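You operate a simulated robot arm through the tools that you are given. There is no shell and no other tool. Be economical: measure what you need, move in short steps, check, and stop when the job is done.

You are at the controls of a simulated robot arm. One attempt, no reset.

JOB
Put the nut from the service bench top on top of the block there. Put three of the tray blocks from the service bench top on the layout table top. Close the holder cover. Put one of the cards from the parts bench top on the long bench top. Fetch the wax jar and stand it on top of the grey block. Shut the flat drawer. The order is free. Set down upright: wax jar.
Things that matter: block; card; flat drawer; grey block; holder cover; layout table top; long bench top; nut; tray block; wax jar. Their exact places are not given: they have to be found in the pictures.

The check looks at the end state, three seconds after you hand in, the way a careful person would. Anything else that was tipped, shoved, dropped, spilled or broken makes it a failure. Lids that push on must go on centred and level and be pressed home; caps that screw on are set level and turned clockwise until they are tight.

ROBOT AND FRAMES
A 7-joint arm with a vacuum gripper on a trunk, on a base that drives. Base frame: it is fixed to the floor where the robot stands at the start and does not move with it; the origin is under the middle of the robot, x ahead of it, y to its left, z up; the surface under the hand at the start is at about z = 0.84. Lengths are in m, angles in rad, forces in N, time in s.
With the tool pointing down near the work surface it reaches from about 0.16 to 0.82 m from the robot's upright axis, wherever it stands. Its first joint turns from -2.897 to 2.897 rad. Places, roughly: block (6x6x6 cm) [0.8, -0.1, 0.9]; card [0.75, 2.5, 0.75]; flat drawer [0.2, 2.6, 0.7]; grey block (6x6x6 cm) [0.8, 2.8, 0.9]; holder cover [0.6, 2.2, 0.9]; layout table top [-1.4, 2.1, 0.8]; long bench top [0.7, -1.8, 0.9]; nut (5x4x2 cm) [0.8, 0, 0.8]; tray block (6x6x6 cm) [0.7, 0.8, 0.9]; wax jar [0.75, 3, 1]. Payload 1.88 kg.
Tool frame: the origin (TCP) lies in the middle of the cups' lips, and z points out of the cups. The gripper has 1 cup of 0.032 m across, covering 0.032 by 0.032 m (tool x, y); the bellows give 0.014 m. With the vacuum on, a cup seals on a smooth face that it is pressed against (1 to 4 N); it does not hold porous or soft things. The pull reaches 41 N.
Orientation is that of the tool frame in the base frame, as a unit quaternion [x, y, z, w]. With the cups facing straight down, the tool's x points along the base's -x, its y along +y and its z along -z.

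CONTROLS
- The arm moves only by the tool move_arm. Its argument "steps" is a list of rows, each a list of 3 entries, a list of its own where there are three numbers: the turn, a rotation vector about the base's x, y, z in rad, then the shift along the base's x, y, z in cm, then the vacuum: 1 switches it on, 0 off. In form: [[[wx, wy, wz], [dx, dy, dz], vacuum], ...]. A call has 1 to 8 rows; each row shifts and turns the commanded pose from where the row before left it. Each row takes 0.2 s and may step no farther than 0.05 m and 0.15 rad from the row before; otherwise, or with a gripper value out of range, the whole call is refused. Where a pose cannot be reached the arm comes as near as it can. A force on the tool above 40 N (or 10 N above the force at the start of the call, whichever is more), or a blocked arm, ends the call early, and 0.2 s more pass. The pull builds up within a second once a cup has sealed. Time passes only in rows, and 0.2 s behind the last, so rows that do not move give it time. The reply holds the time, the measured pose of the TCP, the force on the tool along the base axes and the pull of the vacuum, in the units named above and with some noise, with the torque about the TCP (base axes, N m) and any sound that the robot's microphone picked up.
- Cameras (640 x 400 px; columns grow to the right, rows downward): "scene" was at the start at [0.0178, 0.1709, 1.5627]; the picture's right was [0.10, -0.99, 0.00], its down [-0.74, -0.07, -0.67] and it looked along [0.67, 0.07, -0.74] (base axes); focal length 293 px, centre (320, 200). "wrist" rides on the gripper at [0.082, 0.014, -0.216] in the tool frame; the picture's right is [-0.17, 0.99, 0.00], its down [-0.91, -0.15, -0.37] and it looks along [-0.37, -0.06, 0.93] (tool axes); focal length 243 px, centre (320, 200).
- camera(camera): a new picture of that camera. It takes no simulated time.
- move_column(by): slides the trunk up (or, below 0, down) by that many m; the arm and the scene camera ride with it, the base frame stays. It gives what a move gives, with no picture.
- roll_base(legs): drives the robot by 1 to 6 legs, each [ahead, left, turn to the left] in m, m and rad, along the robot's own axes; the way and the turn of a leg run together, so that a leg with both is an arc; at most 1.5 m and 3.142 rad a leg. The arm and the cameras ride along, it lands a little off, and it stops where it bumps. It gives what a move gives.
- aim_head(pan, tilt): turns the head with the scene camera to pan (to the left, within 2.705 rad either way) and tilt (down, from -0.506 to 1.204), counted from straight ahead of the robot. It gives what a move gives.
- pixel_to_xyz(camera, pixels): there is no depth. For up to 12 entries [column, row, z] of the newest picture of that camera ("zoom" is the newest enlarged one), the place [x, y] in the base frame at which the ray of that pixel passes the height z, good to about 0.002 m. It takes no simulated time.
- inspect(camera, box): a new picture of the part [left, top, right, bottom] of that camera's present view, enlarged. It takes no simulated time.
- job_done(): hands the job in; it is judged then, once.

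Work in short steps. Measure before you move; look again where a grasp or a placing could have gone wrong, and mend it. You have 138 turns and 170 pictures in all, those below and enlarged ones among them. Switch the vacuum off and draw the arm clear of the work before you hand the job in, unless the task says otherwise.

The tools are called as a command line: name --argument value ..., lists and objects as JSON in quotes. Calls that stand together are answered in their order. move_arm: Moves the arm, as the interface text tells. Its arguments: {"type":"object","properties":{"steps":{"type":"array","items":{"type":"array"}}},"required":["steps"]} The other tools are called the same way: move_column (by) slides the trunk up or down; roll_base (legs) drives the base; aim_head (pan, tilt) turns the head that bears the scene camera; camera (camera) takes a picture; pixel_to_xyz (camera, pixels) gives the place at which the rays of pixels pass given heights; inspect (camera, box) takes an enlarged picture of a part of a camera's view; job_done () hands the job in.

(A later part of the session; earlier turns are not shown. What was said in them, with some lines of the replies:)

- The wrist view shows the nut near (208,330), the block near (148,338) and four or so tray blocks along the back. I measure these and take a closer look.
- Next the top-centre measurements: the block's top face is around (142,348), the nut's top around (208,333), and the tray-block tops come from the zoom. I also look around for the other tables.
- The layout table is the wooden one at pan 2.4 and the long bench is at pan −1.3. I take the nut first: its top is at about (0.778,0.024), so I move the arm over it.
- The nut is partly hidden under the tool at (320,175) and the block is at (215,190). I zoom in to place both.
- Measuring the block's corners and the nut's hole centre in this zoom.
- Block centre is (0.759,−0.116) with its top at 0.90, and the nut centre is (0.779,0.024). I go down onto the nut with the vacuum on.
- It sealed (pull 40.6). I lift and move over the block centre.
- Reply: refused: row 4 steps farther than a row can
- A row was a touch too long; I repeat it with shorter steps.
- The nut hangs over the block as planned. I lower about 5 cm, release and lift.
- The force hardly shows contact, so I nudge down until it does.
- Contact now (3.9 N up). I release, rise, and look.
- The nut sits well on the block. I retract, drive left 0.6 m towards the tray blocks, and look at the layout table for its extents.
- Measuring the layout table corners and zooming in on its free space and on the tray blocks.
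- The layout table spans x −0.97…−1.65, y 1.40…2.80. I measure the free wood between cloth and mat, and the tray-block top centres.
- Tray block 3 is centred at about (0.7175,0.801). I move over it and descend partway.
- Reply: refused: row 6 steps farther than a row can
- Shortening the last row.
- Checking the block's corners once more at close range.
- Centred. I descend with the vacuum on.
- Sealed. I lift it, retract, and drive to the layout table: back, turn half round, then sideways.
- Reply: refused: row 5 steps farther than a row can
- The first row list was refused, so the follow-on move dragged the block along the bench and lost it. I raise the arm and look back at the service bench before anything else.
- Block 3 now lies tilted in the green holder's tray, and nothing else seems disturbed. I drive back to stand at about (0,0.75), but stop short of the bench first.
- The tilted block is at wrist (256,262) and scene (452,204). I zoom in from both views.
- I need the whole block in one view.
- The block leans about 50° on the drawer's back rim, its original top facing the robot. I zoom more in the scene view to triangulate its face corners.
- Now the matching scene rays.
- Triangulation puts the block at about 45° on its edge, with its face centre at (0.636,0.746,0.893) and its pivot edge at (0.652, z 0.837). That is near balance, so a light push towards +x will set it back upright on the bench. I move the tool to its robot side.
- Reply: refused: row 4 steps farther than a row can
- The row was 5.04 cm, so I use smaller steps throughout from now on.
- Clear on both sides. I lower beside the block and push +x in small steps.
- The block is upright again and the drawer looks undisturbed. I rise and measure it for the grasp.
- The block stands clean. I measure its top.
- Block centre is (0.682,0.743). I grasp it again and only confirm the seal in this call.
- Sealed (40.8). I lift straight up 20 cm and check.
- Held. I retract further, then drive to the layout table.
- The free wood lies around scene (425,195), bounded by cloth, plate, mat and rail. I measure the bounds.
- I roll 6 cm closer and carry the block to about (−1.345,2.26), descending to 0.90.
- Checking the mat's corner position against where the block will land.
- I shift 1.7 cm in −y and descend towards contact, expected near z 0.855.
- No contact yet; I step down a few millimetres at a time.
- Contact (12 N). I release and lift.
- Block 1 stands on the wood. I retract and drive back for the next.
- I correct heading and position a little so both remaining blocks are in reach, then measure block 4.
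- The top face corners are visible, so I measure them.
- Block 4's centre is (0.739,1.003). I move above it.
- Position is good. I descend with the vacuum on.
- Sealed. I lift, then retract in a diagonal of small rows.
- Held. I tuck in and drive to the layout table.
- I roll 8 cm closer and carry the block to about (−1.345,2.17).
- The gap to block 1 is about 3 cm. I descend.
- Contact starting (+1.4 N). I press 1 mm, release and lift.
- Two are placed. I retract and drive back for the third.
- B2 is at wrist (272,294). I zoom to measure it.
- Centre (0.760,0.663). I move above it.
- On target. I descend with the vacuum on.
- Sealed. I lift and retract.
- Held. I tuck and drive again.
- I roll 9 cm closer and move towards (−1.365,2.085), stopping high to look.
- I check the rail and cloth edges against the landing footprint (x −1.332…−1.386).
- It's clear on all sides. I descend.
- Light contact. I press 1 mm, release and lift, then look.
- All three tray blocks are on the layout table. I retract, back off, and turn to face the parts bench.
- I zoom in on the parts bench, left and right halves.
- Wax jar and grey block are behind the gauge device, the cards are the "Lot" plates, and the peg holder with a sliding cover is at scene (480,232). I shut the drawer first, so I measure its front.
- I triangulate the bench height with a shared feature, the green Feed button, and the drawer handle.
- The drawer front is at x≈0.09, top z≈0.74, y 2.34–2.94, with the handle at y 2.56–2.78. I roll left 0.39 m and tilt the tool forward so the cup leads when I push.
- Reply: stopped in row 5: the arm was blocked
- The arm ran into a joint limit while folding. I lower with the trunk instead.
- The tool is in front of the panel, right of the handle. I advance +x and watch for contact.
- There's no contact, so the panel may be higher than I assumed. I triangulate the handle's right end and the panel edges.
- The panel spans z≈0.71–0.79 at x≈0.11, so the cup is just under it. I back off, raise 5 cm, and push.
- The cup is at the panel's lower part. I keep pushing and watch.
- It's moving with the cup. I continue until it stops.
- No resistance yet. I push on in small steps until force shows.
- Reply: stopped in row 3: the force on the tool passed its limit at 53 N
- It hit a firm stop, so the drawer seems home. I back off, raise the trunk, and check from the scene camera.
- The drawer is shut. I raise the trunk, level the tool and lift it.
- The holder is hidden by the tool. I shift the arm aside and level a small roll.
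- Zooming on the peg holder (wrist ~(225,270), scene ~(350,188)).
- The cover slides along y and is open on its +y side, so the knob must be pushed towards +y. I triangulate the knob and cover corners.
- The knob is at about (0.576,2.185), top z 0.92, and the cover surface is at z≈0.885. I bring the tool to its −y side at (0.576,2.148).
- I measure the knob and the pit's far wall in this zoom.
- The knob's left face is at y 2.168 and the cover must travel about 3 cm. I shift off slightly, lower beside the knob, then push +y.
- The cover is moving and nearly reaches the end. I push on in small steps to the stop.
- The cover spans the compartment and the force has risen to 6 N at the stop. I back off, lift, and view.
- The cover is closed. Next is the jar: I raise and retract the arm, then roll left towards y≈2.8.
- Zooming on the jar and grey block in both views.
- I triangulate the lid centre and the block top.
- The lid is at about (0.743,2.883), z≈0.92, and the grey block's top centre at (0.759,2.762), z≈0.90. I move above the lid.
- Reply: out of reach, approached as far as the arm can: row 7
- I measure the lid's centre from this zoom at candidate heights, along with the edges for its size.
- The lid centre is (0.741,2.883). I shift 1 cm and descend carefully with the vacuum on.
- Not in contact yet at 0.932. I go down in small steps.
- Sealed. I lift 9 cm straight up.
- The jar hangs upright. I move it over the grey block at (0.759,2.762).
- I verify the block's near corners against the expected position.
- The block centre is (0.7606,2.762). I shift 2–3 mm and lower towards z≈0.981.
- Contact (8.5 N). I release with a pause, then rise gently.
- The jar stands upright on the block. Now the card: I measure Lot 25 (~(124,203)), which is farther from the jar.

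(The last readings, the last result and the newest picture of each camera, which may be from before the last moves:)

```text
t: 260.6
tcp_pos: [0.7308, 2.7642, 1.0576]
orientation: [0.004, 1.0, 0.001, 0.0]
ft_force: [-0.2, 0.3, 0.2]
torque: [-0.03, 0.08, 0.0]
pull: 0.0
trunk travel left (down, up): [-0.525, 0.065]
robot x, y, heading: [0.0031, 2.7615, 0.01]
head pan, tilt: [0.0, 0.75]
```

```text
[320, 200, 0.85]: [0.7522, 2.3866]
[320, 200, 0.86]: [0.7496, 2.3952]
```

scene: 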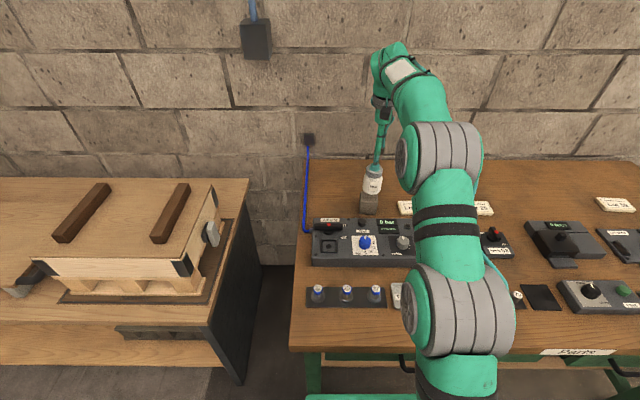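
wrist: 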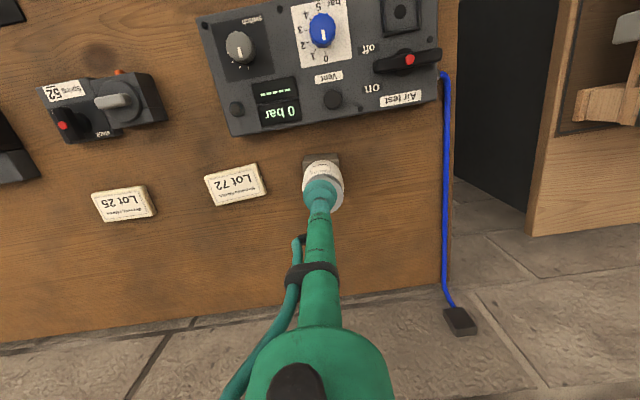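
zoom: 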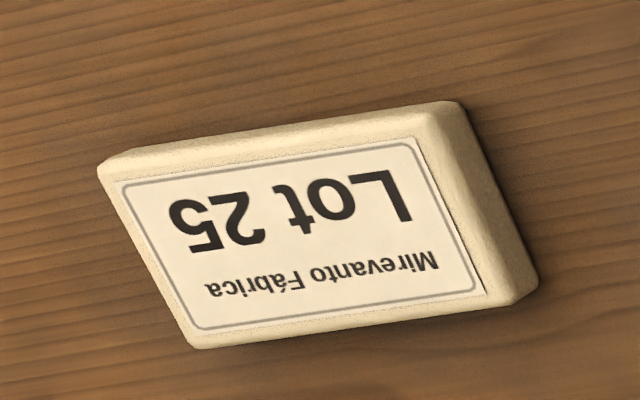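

I retract clear of the jar, then roll right 0.33 m to be opposite the card.

move_arm --steps '[[[0, 0, 0], [-4, 0, 2], 0], [[0, 0, 0], [-4, 0, 0], 0], [[0, 0, 0], [-4, 0, 0], 0], [[0, 0, 0], [-4, 0, 0], 0]]'

roll_base --legs '[[0, -0.33, 0]]'

camera --camera "wrist"

```text
t: 261.6
tcp_pos: [0.5688, 2.763, 1.077]
orientation: [0.004, 1.0, 0.0, 0.0]
ft_force: [-0.2, -0.4, -0.9]
torque: [-0.04, 0.02, -0.01]
pull: 0.0
trunk travel left (down, up): [-0.525, 0.065]
robot x, y, heading: [0.0009, 2.76, 0.006]
head pan, tilt: [0.0, 0.75]
```

```text
t: 263.7
tcp_pos: [0.5723, 2.4331, 1.0769]
orientation: [0.005, 1.0, 0.001, 0.0]
ft_force: [-0.1, 0.3, -0.4]
torque: [-0.02, -0.02, 0.02]
pull: 0.1
trunk travel left (down, up): [-0.525, 0.065]
robot x, y, heading: [0.0061, 2.4282, 0.005]
head pan, tilt: [0.0, 0.75]
```

```text
73 pictures are left
```

wrist: 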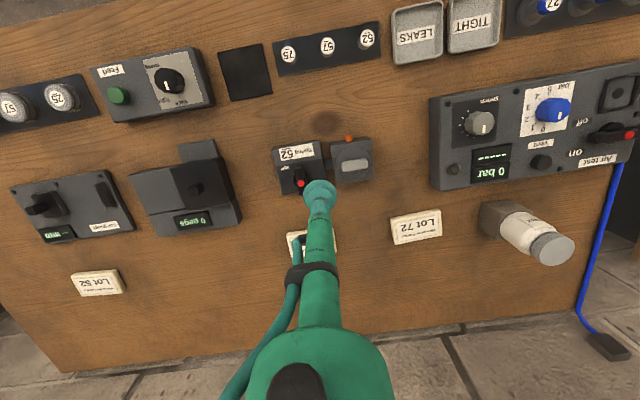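

Lot 25 is under the arm, near (0.76,2.385). I move near it and look again.

move_arm --steps '[[[0, 0, 0], [3.9, -1.2, 0], 0], [[0, 0, 0], [3.9, -1.2, 0], 0], [[0, 0, 0], [3.9, -1.2, -2], 0], [[0, 0, 0], [3.9, -1.2, -2], 0], [[0, 0, 0], [0, 0, -4], 0], [[0, 0, 0], [0, 0, -2], 0]]'

inspect --camera "wrist" --box '[220, 120, 420, 245]'

```text
t: 265.1
tcp_pos: [0.7289, 2.3868, 0.9764]
orientation: [0.004, 1.0, 0.001, 0.001]
ft_force: [-0.3, 0.0, 0.1]
torque: [0.01, 0.0, -0.03]
pull: 0.1
trunk travel left (down, up): [-0.525, 0.065]
robot x, y, heading: [0.0055, 2.4286, 0.013]
head pan, tilt: [0.0, 0.75]
```

```text
3.20 times, centred on (320, 182) of wrist
```

zoom: 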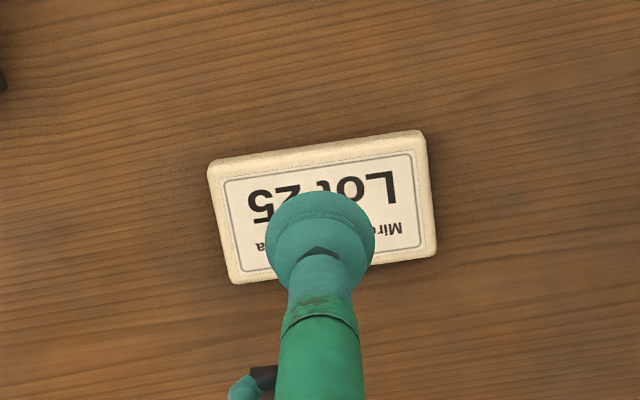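

Measuring the card's corners.

pixel_to_xyz --camera "zoom" --pixels '[[325, 210, 0.855], [212, 172, 0.855], [420, 142, 0.855], [434, 245, 0.855], [234, 275, 0.855]]'

```text
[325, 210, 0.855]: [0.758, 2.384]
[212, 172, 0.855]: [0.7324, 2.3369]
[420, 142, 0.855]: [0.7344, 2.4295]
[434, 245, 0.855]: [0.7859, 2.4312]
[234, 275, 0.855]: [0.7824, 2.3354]
```

The card centre is (0.759,2.383). I descend with the vacuum on.

move_arm --steps '[[[0, 0, 0], [3, -0.3, -3.5], 1], [[0, 0, 0], [0, 0, -4], 1], [[0, 0, 0], [0, 0, -3], 1], [[0, 0, 0], [0, 0, -0.8], 1], [[0, 0, 0], [0, 0, -0.5], 1], [[0, 0, 0], [0, 0, -0.4], 1], [[0, 0, 0], [0, 0, 0], 1]]'

```text
t: 266.7
tcp_pos: [0.759, 2.3825, 0.8568]
orientation: [0.004, 1.0, 0.001, 0.001]
ft_force: [-0.6, 0.6, 0.3]
torque: [-0.04, 0.01, 0.01]
pull: 40.2
trunk travel left (down, up): [-0.525, 0.065]
robot x, y, heading: [0.0048, 2.4343, 0.007]
head pan, tilt: [0.0, 0.75]
```

Sealed. I lift and retract.

move_arm --steps '[[[0, 0, 0], [0, 0, 2], 1], [[0, 0, 0], [0, 0, 4.5], 1], [[0, 0, 0], [0, 0, 4.5], 1], [[0, 0, 0], [0, 0, 4.5], 1], [[0, 0, 0], [-4, 0, 2], 1], [[0, 0, 0], [-4, 0, 2], 1], [[0, 0, 0], [-4.5, 0, 1], 1], [[0, 0, 0], [-4.5, 0, 1], 1]]'

inspect --camera "wrist" --box '[220, 120, 420, 245]'

```text
t: 268.5
tcp_pos: [0.5866, 2.3811, 1.0705]
orientation: [0.006, 1.0, 0.001, 0.0]
ft_force: [-0.5, -0.4, -0.5]
torque: [-0.01, 0.0, 0.02]
pull: 40.3
trunk travel left (down, up): [-0.525, 0.065]
robot x, y, heading: [0.0022, 2.4288, 0.005]
head pan, tilt: [0.0, 0.75]
```

```text
3.20 times, centred on (320, 182) of wrist
```

zoom: 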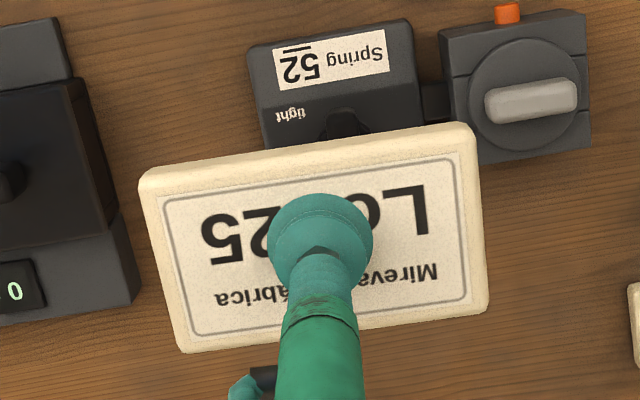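

The card is held. I tuck in, back away, and drive right in stages along the aisle.

move_arm --steps '[[[0, 0, 0], [-4.5, 1.5, 0.5], 1], [[0, 0, 0], [-4.5, 1.5, 0], 1], [[0, 0, 0], [-4, 1, 0], 1]]'

roll_base --legs '[[-0.38, 0, 0], [0, -1.1, 0], [0, -1.1, 0]]'

aim_head --pan -1.5 --tilt 0.6

camera --camera "scene"

```text
t: 269.3
tcp_pos: [0.4576, 2.4219, 1.0747]
orientation: [0.005, 1.0, 0.0, -0.001]
ft_force: [0.6, 0.5, 0.0]
torque: [-0.01, 0.0, 0.01]
pull: 40.5
trunk travel left (down, up): [-0.525, 0.065]
robot x, y, heading: [0.0029, 2.4332, 0.007]
head pan, tilt: [0.0, 0.75]
```

```text
t: 282.2
tcp_pos: [0.0465, 0.2135, 1.0744]
orientation: [0.013, 1.0, 0.001, 0.0]
ft_force: [0.5, -0.7, -0.7]
torque: [0.02, -0.01, -0.02]
pull: 40.6
trunk travel left (down, up): [-0.525, 0.065]
robot x, y, heading: [-0.4023, 0.232, -0.01]
head pan, tilt: [0.0, 0.75]
```

```text
t: 283.8
tcp_pos: [0.0454, 0.215, 1.0756]
orientation: [0.012, 1.0, 0.0, 0.0]
ft_force: [-0.2, 0.0, -0.4]
torque: [0.01, 0.0, 0.0]
pull: 40.5
trunk travel left (down, up): [-0.525, 0.065]
robot x, y, heading: [-0.4115, 0.2317, -0.011]
head pan, tilt: [-1.499, 0.6]
```

```text
70 pictures are left
```

scene: 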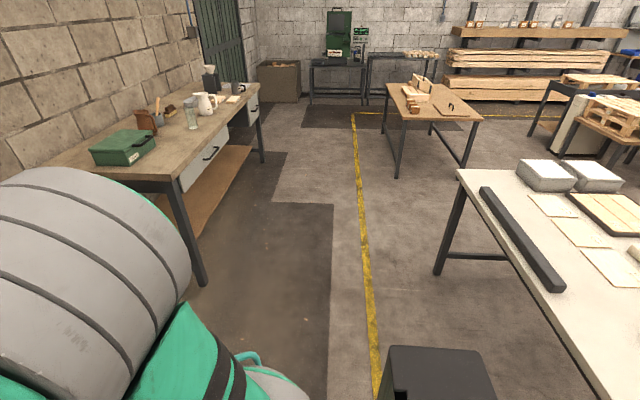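

The aisle is clear. I measure the long bench's near-side extents.

pixel_to_xyz --camera "scene" --pixels '[[185, 178, 0.86], [262, 86, 0.86], [200, 285, 0.0], [456, 172, 0.85], [122, 160, 0.87], [192, 125, 0.87], [236, 98, 0.86], [215, 110, 0.86]]'

inspect --camera "scene" --box '[60, 55, 280, 193]'

```text
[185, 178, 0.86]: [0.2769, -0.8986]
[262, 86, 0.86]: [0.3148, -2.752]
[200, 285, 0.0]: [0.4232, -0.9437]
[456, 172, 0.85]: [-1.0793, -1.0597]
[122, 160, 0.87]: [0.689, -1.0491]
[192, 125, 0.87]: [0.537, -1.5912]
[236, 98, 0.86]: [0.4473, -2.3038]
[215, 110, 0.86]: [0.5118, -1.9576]
```

```text
2.90 times, centred on (170, 124) of scene
```

zoom: 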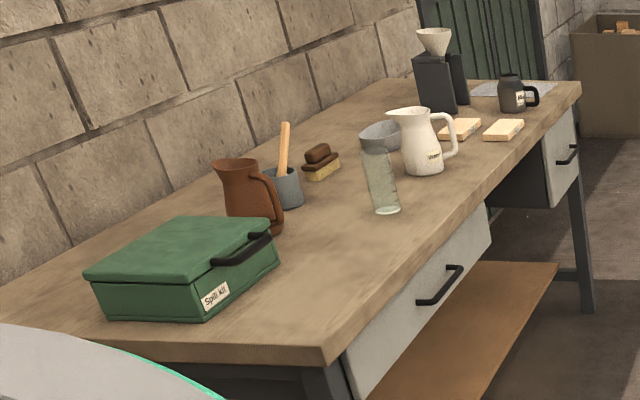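

Free wood lies in front of the green kit, around y −1.3. I drive to y≈−1.28 and up to the bench, then look.

roll_base --legs '[[0, -0.76, 0], [0, -0.76, 0], [0.25, 0, 0]]'

aim_head --pan 0.1 --tilt 0.8

camera --camera "wrist"

camera --camera "scene"

```text
t: 293.0
tcp_pos: [0.2955, -1.2957, 1.0743]
orientation: [-0.001, 1.0, 0.0, 0.0]
ft_force: [0.5, 0.3, -0.8]
torque: [0.0, -0.03, 0.03]
pull: 40.5
trunk travel left (down, up): [-0.525, 0.065]
robot x, y, heading: [-0.1598, -1.2878, 0.019]
head pan, tilt: [-1.499, 0.6]
```

```text
t: 294.7
tcp_pos: [0.2947, -1.2942, 1.0754]
orientation: [-0.001, 1.0, 0.001, 0.001]
ft_force: [-0.4, 0.6, -0.6]
torque: [-0.01, 0.0, 0.0]
pull: 40.7
trunk travel left (down, up): [-0.525, 0.065]
robot x, y, heading: [-0.1593, -1.2927, 0.021]
head pan, tilt: [0.099, 0.799]
```

```text
68 pictures are left
```

wrist: 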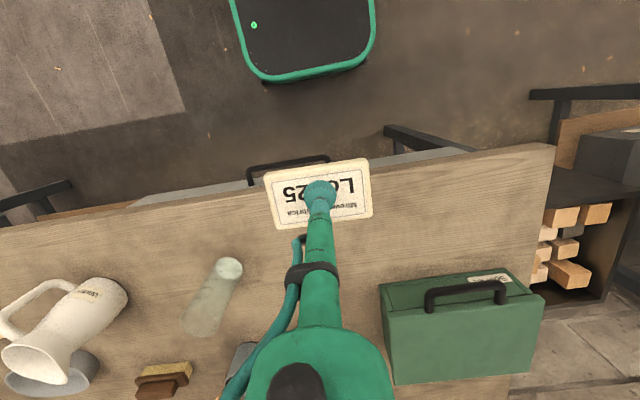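

```text
67 pictures are left
```

scene: 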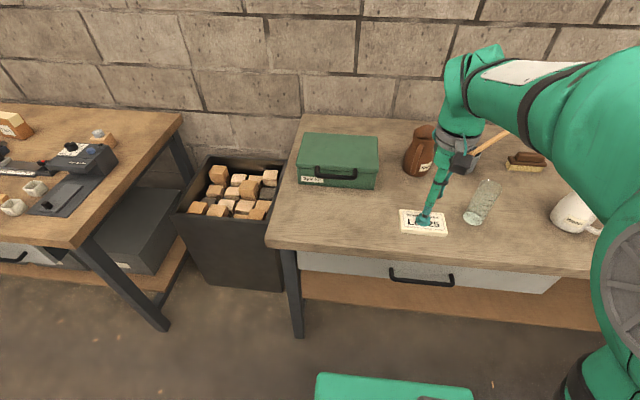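

The area around wrist (430,220) is empty. I measure it, the edge and the kit.

pixel_to_xyz --camera "wrist" --pixels '[[430, 220, 0.86], [380, 285, 0.86], [510, 270, 0.86], [228, 268, 0.86], [450, 163, 0.86], [555, 145, 0.86]]'

```text
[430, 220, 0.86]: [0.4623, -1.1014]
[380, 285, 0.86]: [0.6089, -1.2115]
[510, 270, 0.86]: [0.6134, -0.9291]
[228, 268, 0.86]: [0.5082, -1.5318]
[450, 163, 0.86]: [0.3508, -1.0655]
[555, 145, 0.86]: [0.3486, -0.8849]
```

I carry the card to (0.475,−1.20) and lower partway.

move_arm --steps '[[[0, 0, 0], [3.6, 1.9, 0], 1], [[0, 0, 0], [3.6, 1.9, 0], 1], [[0, 0, 0], [3.6, 1.9, 0], 1], [[0, 0, 0], [3.6, 1.9, 0], 1], [[0, 0, 0], [3.6, 1.8, 0], 1], [[0, 0, 0], [0, 0, -5], 1], [[0, 0, 0], [0, 0, -5], 1], [[0, 0, 0], [0, 0, -4], 1]]'

inspect --camera "scene" --box '[280, 120, 472, 240]'

```text
t: 296.5
tcp_pos: [0.4729, -1.2011, 0.9339]
orientation: [0.0, 1.0, 0.001, 0.0]
ft_force: [0.4, 0.3, -0.3]
torque: [-0.04, 0.02, 0.0]
pull: 40.5
trunk travel left (down, up): [-0.525, 0.065]
robot x, y, heading: [-0.1563, -1.2926, 0.023]
head pan, tilt: [0.099, 0.799]
```

```text
3.33 times, centred on (376, 180) of scene
```

zoom: 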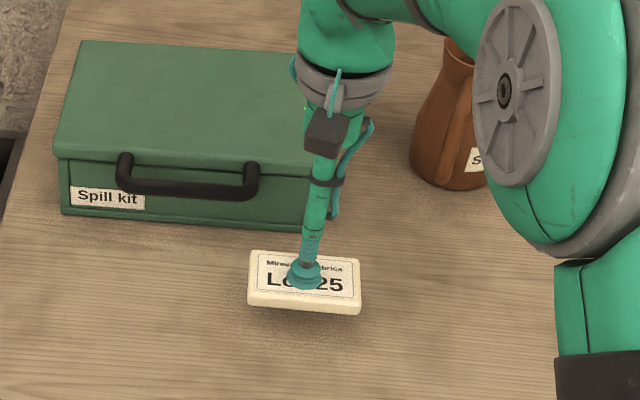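

It's clear of everything. I lower slowly.

move_arm --steps '[[[0, 0, 0], [0, 0, -3], 1], [[0, 0, 0], [0, 0, -1], 1], [[0, 0, 0], [0, 0, -0.6], 1], [[0, 0, 0], [0, 0, -0.5], 1], [[0, 0, 0], [0, 0, -0.4], 1], [[0, 0, 0], [0, 0, 0], 1]]'

```text
t: 297.9
tcp_pos: [0.4758, -1.2007, 0.8835]
orientation: [-0.001, 1.0, 0.001, 0.003]
ft_force: [4.7, 0.0, 31.6]
torque: [-0.04, 0.09, -0.08]
pull: 41.7
trunk travel left (down, up): [-0.525, 0.065]
robot x, y, heading: [-0.1553, -1.2904, 0.016]
head pan, tilt: [0.099, 0.799]
```

Firm contact (bench top ≈0.87). I ease up 4 mm, release and lift.

move_arm --steps '[[[0, 0, 0], [0, 0, 0.5], 1], [[0, 0, 0], [0, 0, 0], 0], [[0, 0, 0], [0, 0, 0], 0], [[0, 0, 0], [0, 0, 0], 0], [[0, 0, 0], [0, 0, 1], 0], [[0, 0, 0], [0, 0, 4], 0], [[0, 0, 0], [-3, 0, 4], 0], [[0, 0, 0], [-4, 0, 3], 0]]'

camera --camera "scene"

```text
t: 299.7
tcp_pos: [0.4035, -1.1982, 1.0057]
orientation: [-0.001, 1.0, 0.0, 0.0]
ft_force: [-0.1, 0.9, 0.2]
torque: [-0.01, 0.03, 0.03]
pull: 0.0
trunk travel left (down, up): [-0.525, 0.065]
robot x, y, heading: [-0.1555, -1.2893, 0.022]
head pan, tilt: [0.099, 0.799]
```

```text
65 pictures are left
```

scene: 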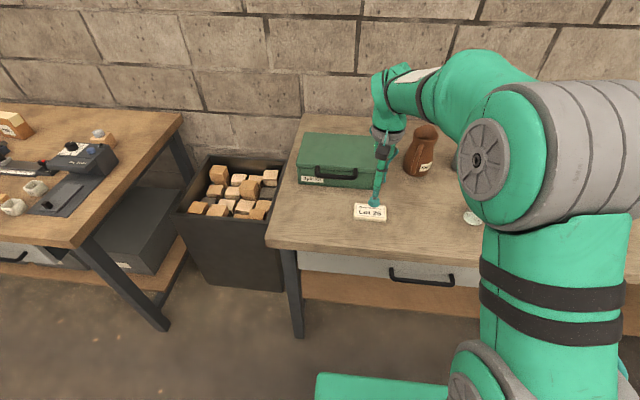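

Everything is placed, and the nut is still on its block. I draw the arm back clear of the bench and take one last look at the parts bench state from here.

move_arm --steps '[[[0, 0, 0], [-3, 0, 4], 0], [[0, 0, 0], [-4, 0, 3], 0], [[0, 0, 0], [-3, 0, 0], 0]]'

roll_base --legs '[[-0.25, 0, 0]]'

aim_head --pan 1.3 --tilt 0.3

inspect --camera "scene" --box '[160, 80, 480, 280]'

```text
t: 300.5
tcp_pos: [0.3028, -1.1999, 1.076]
orientation: [-0.001, 1.0, 0.001, 0.0]
ft_force: [-0.7, 0.4, -0.6]
torque: [0.0, 0.02, -0.01]
pull: 0.1
trunk travel left (down, up): [-0.525, 0.065]
robot x, y, heading: [-0.1584, -1.2914, 0.018]
head pan, tilt: [0.099, 0.799]
```

```text
t: 302.3
tcp_pos: [0.0551, -1.205, 1.0751]
orientation: [0.001, 1.0, 0.001, -0.001]
ft_force: [0.0, 0.5, 0.1]
torque: [0.02, -0.02, 0.01]
pull: 0.1
trunk travel left (down, up): [-0.525, 0.065]
robot x, y, heading: [-0.4098, -1.2962, 0.017]
head pan, tilt: [0.099, 0.799]
```

```text
t: 303.7
tcp_pos: [0.0545, -1.2053, 1.0752]
orientation: [0.0, 1.0, 0.0, 0.0]
ft_force: [0.4, -0.7, 0.9]
torque: [0.0, 0.03, -0.02]
pull: 0.0
trunk travel left (down, up): [-0.525, 0.065]
robot x, y, heading: [-0.4103, -1.2952, 0.015]
head pan, tilt: [1.3, 0.3]
```

```text
2.00 times, centred on (320, 180) of scene
```

zoom: 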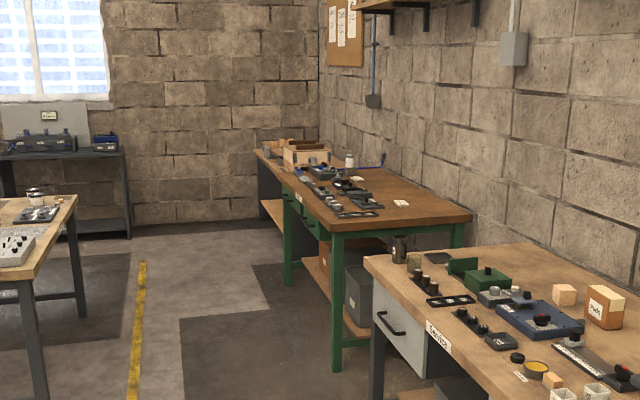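

The jar is still standing on its block, the drawer is flush, and the service bench is in order. I hand in.

job_done

```text
The job is handed in.
```

I finished all six parts of the job and handed it in; the result of the check has not come back.

- **Nut:** it sits centred on the block on the service bench.
- **Tray blocks:** three stand on the bare wood of the layout table. While I was picking one up, a refused move dragged it across the service bench and left it leaning on the small green drawer unit there. I stood it back up before carrying it over, and the drawer unit looked undisturbed.
- **Holder cover:** slid fully across to its stop.
- **Card:** the "Lot 25" card is on the long bench, clear of everything else.
- **Wax jar:** upright on the grey block.
- **Flat drawer:** pushed in to a firm stop.

The vacuum is off and the arm is clear of the work.
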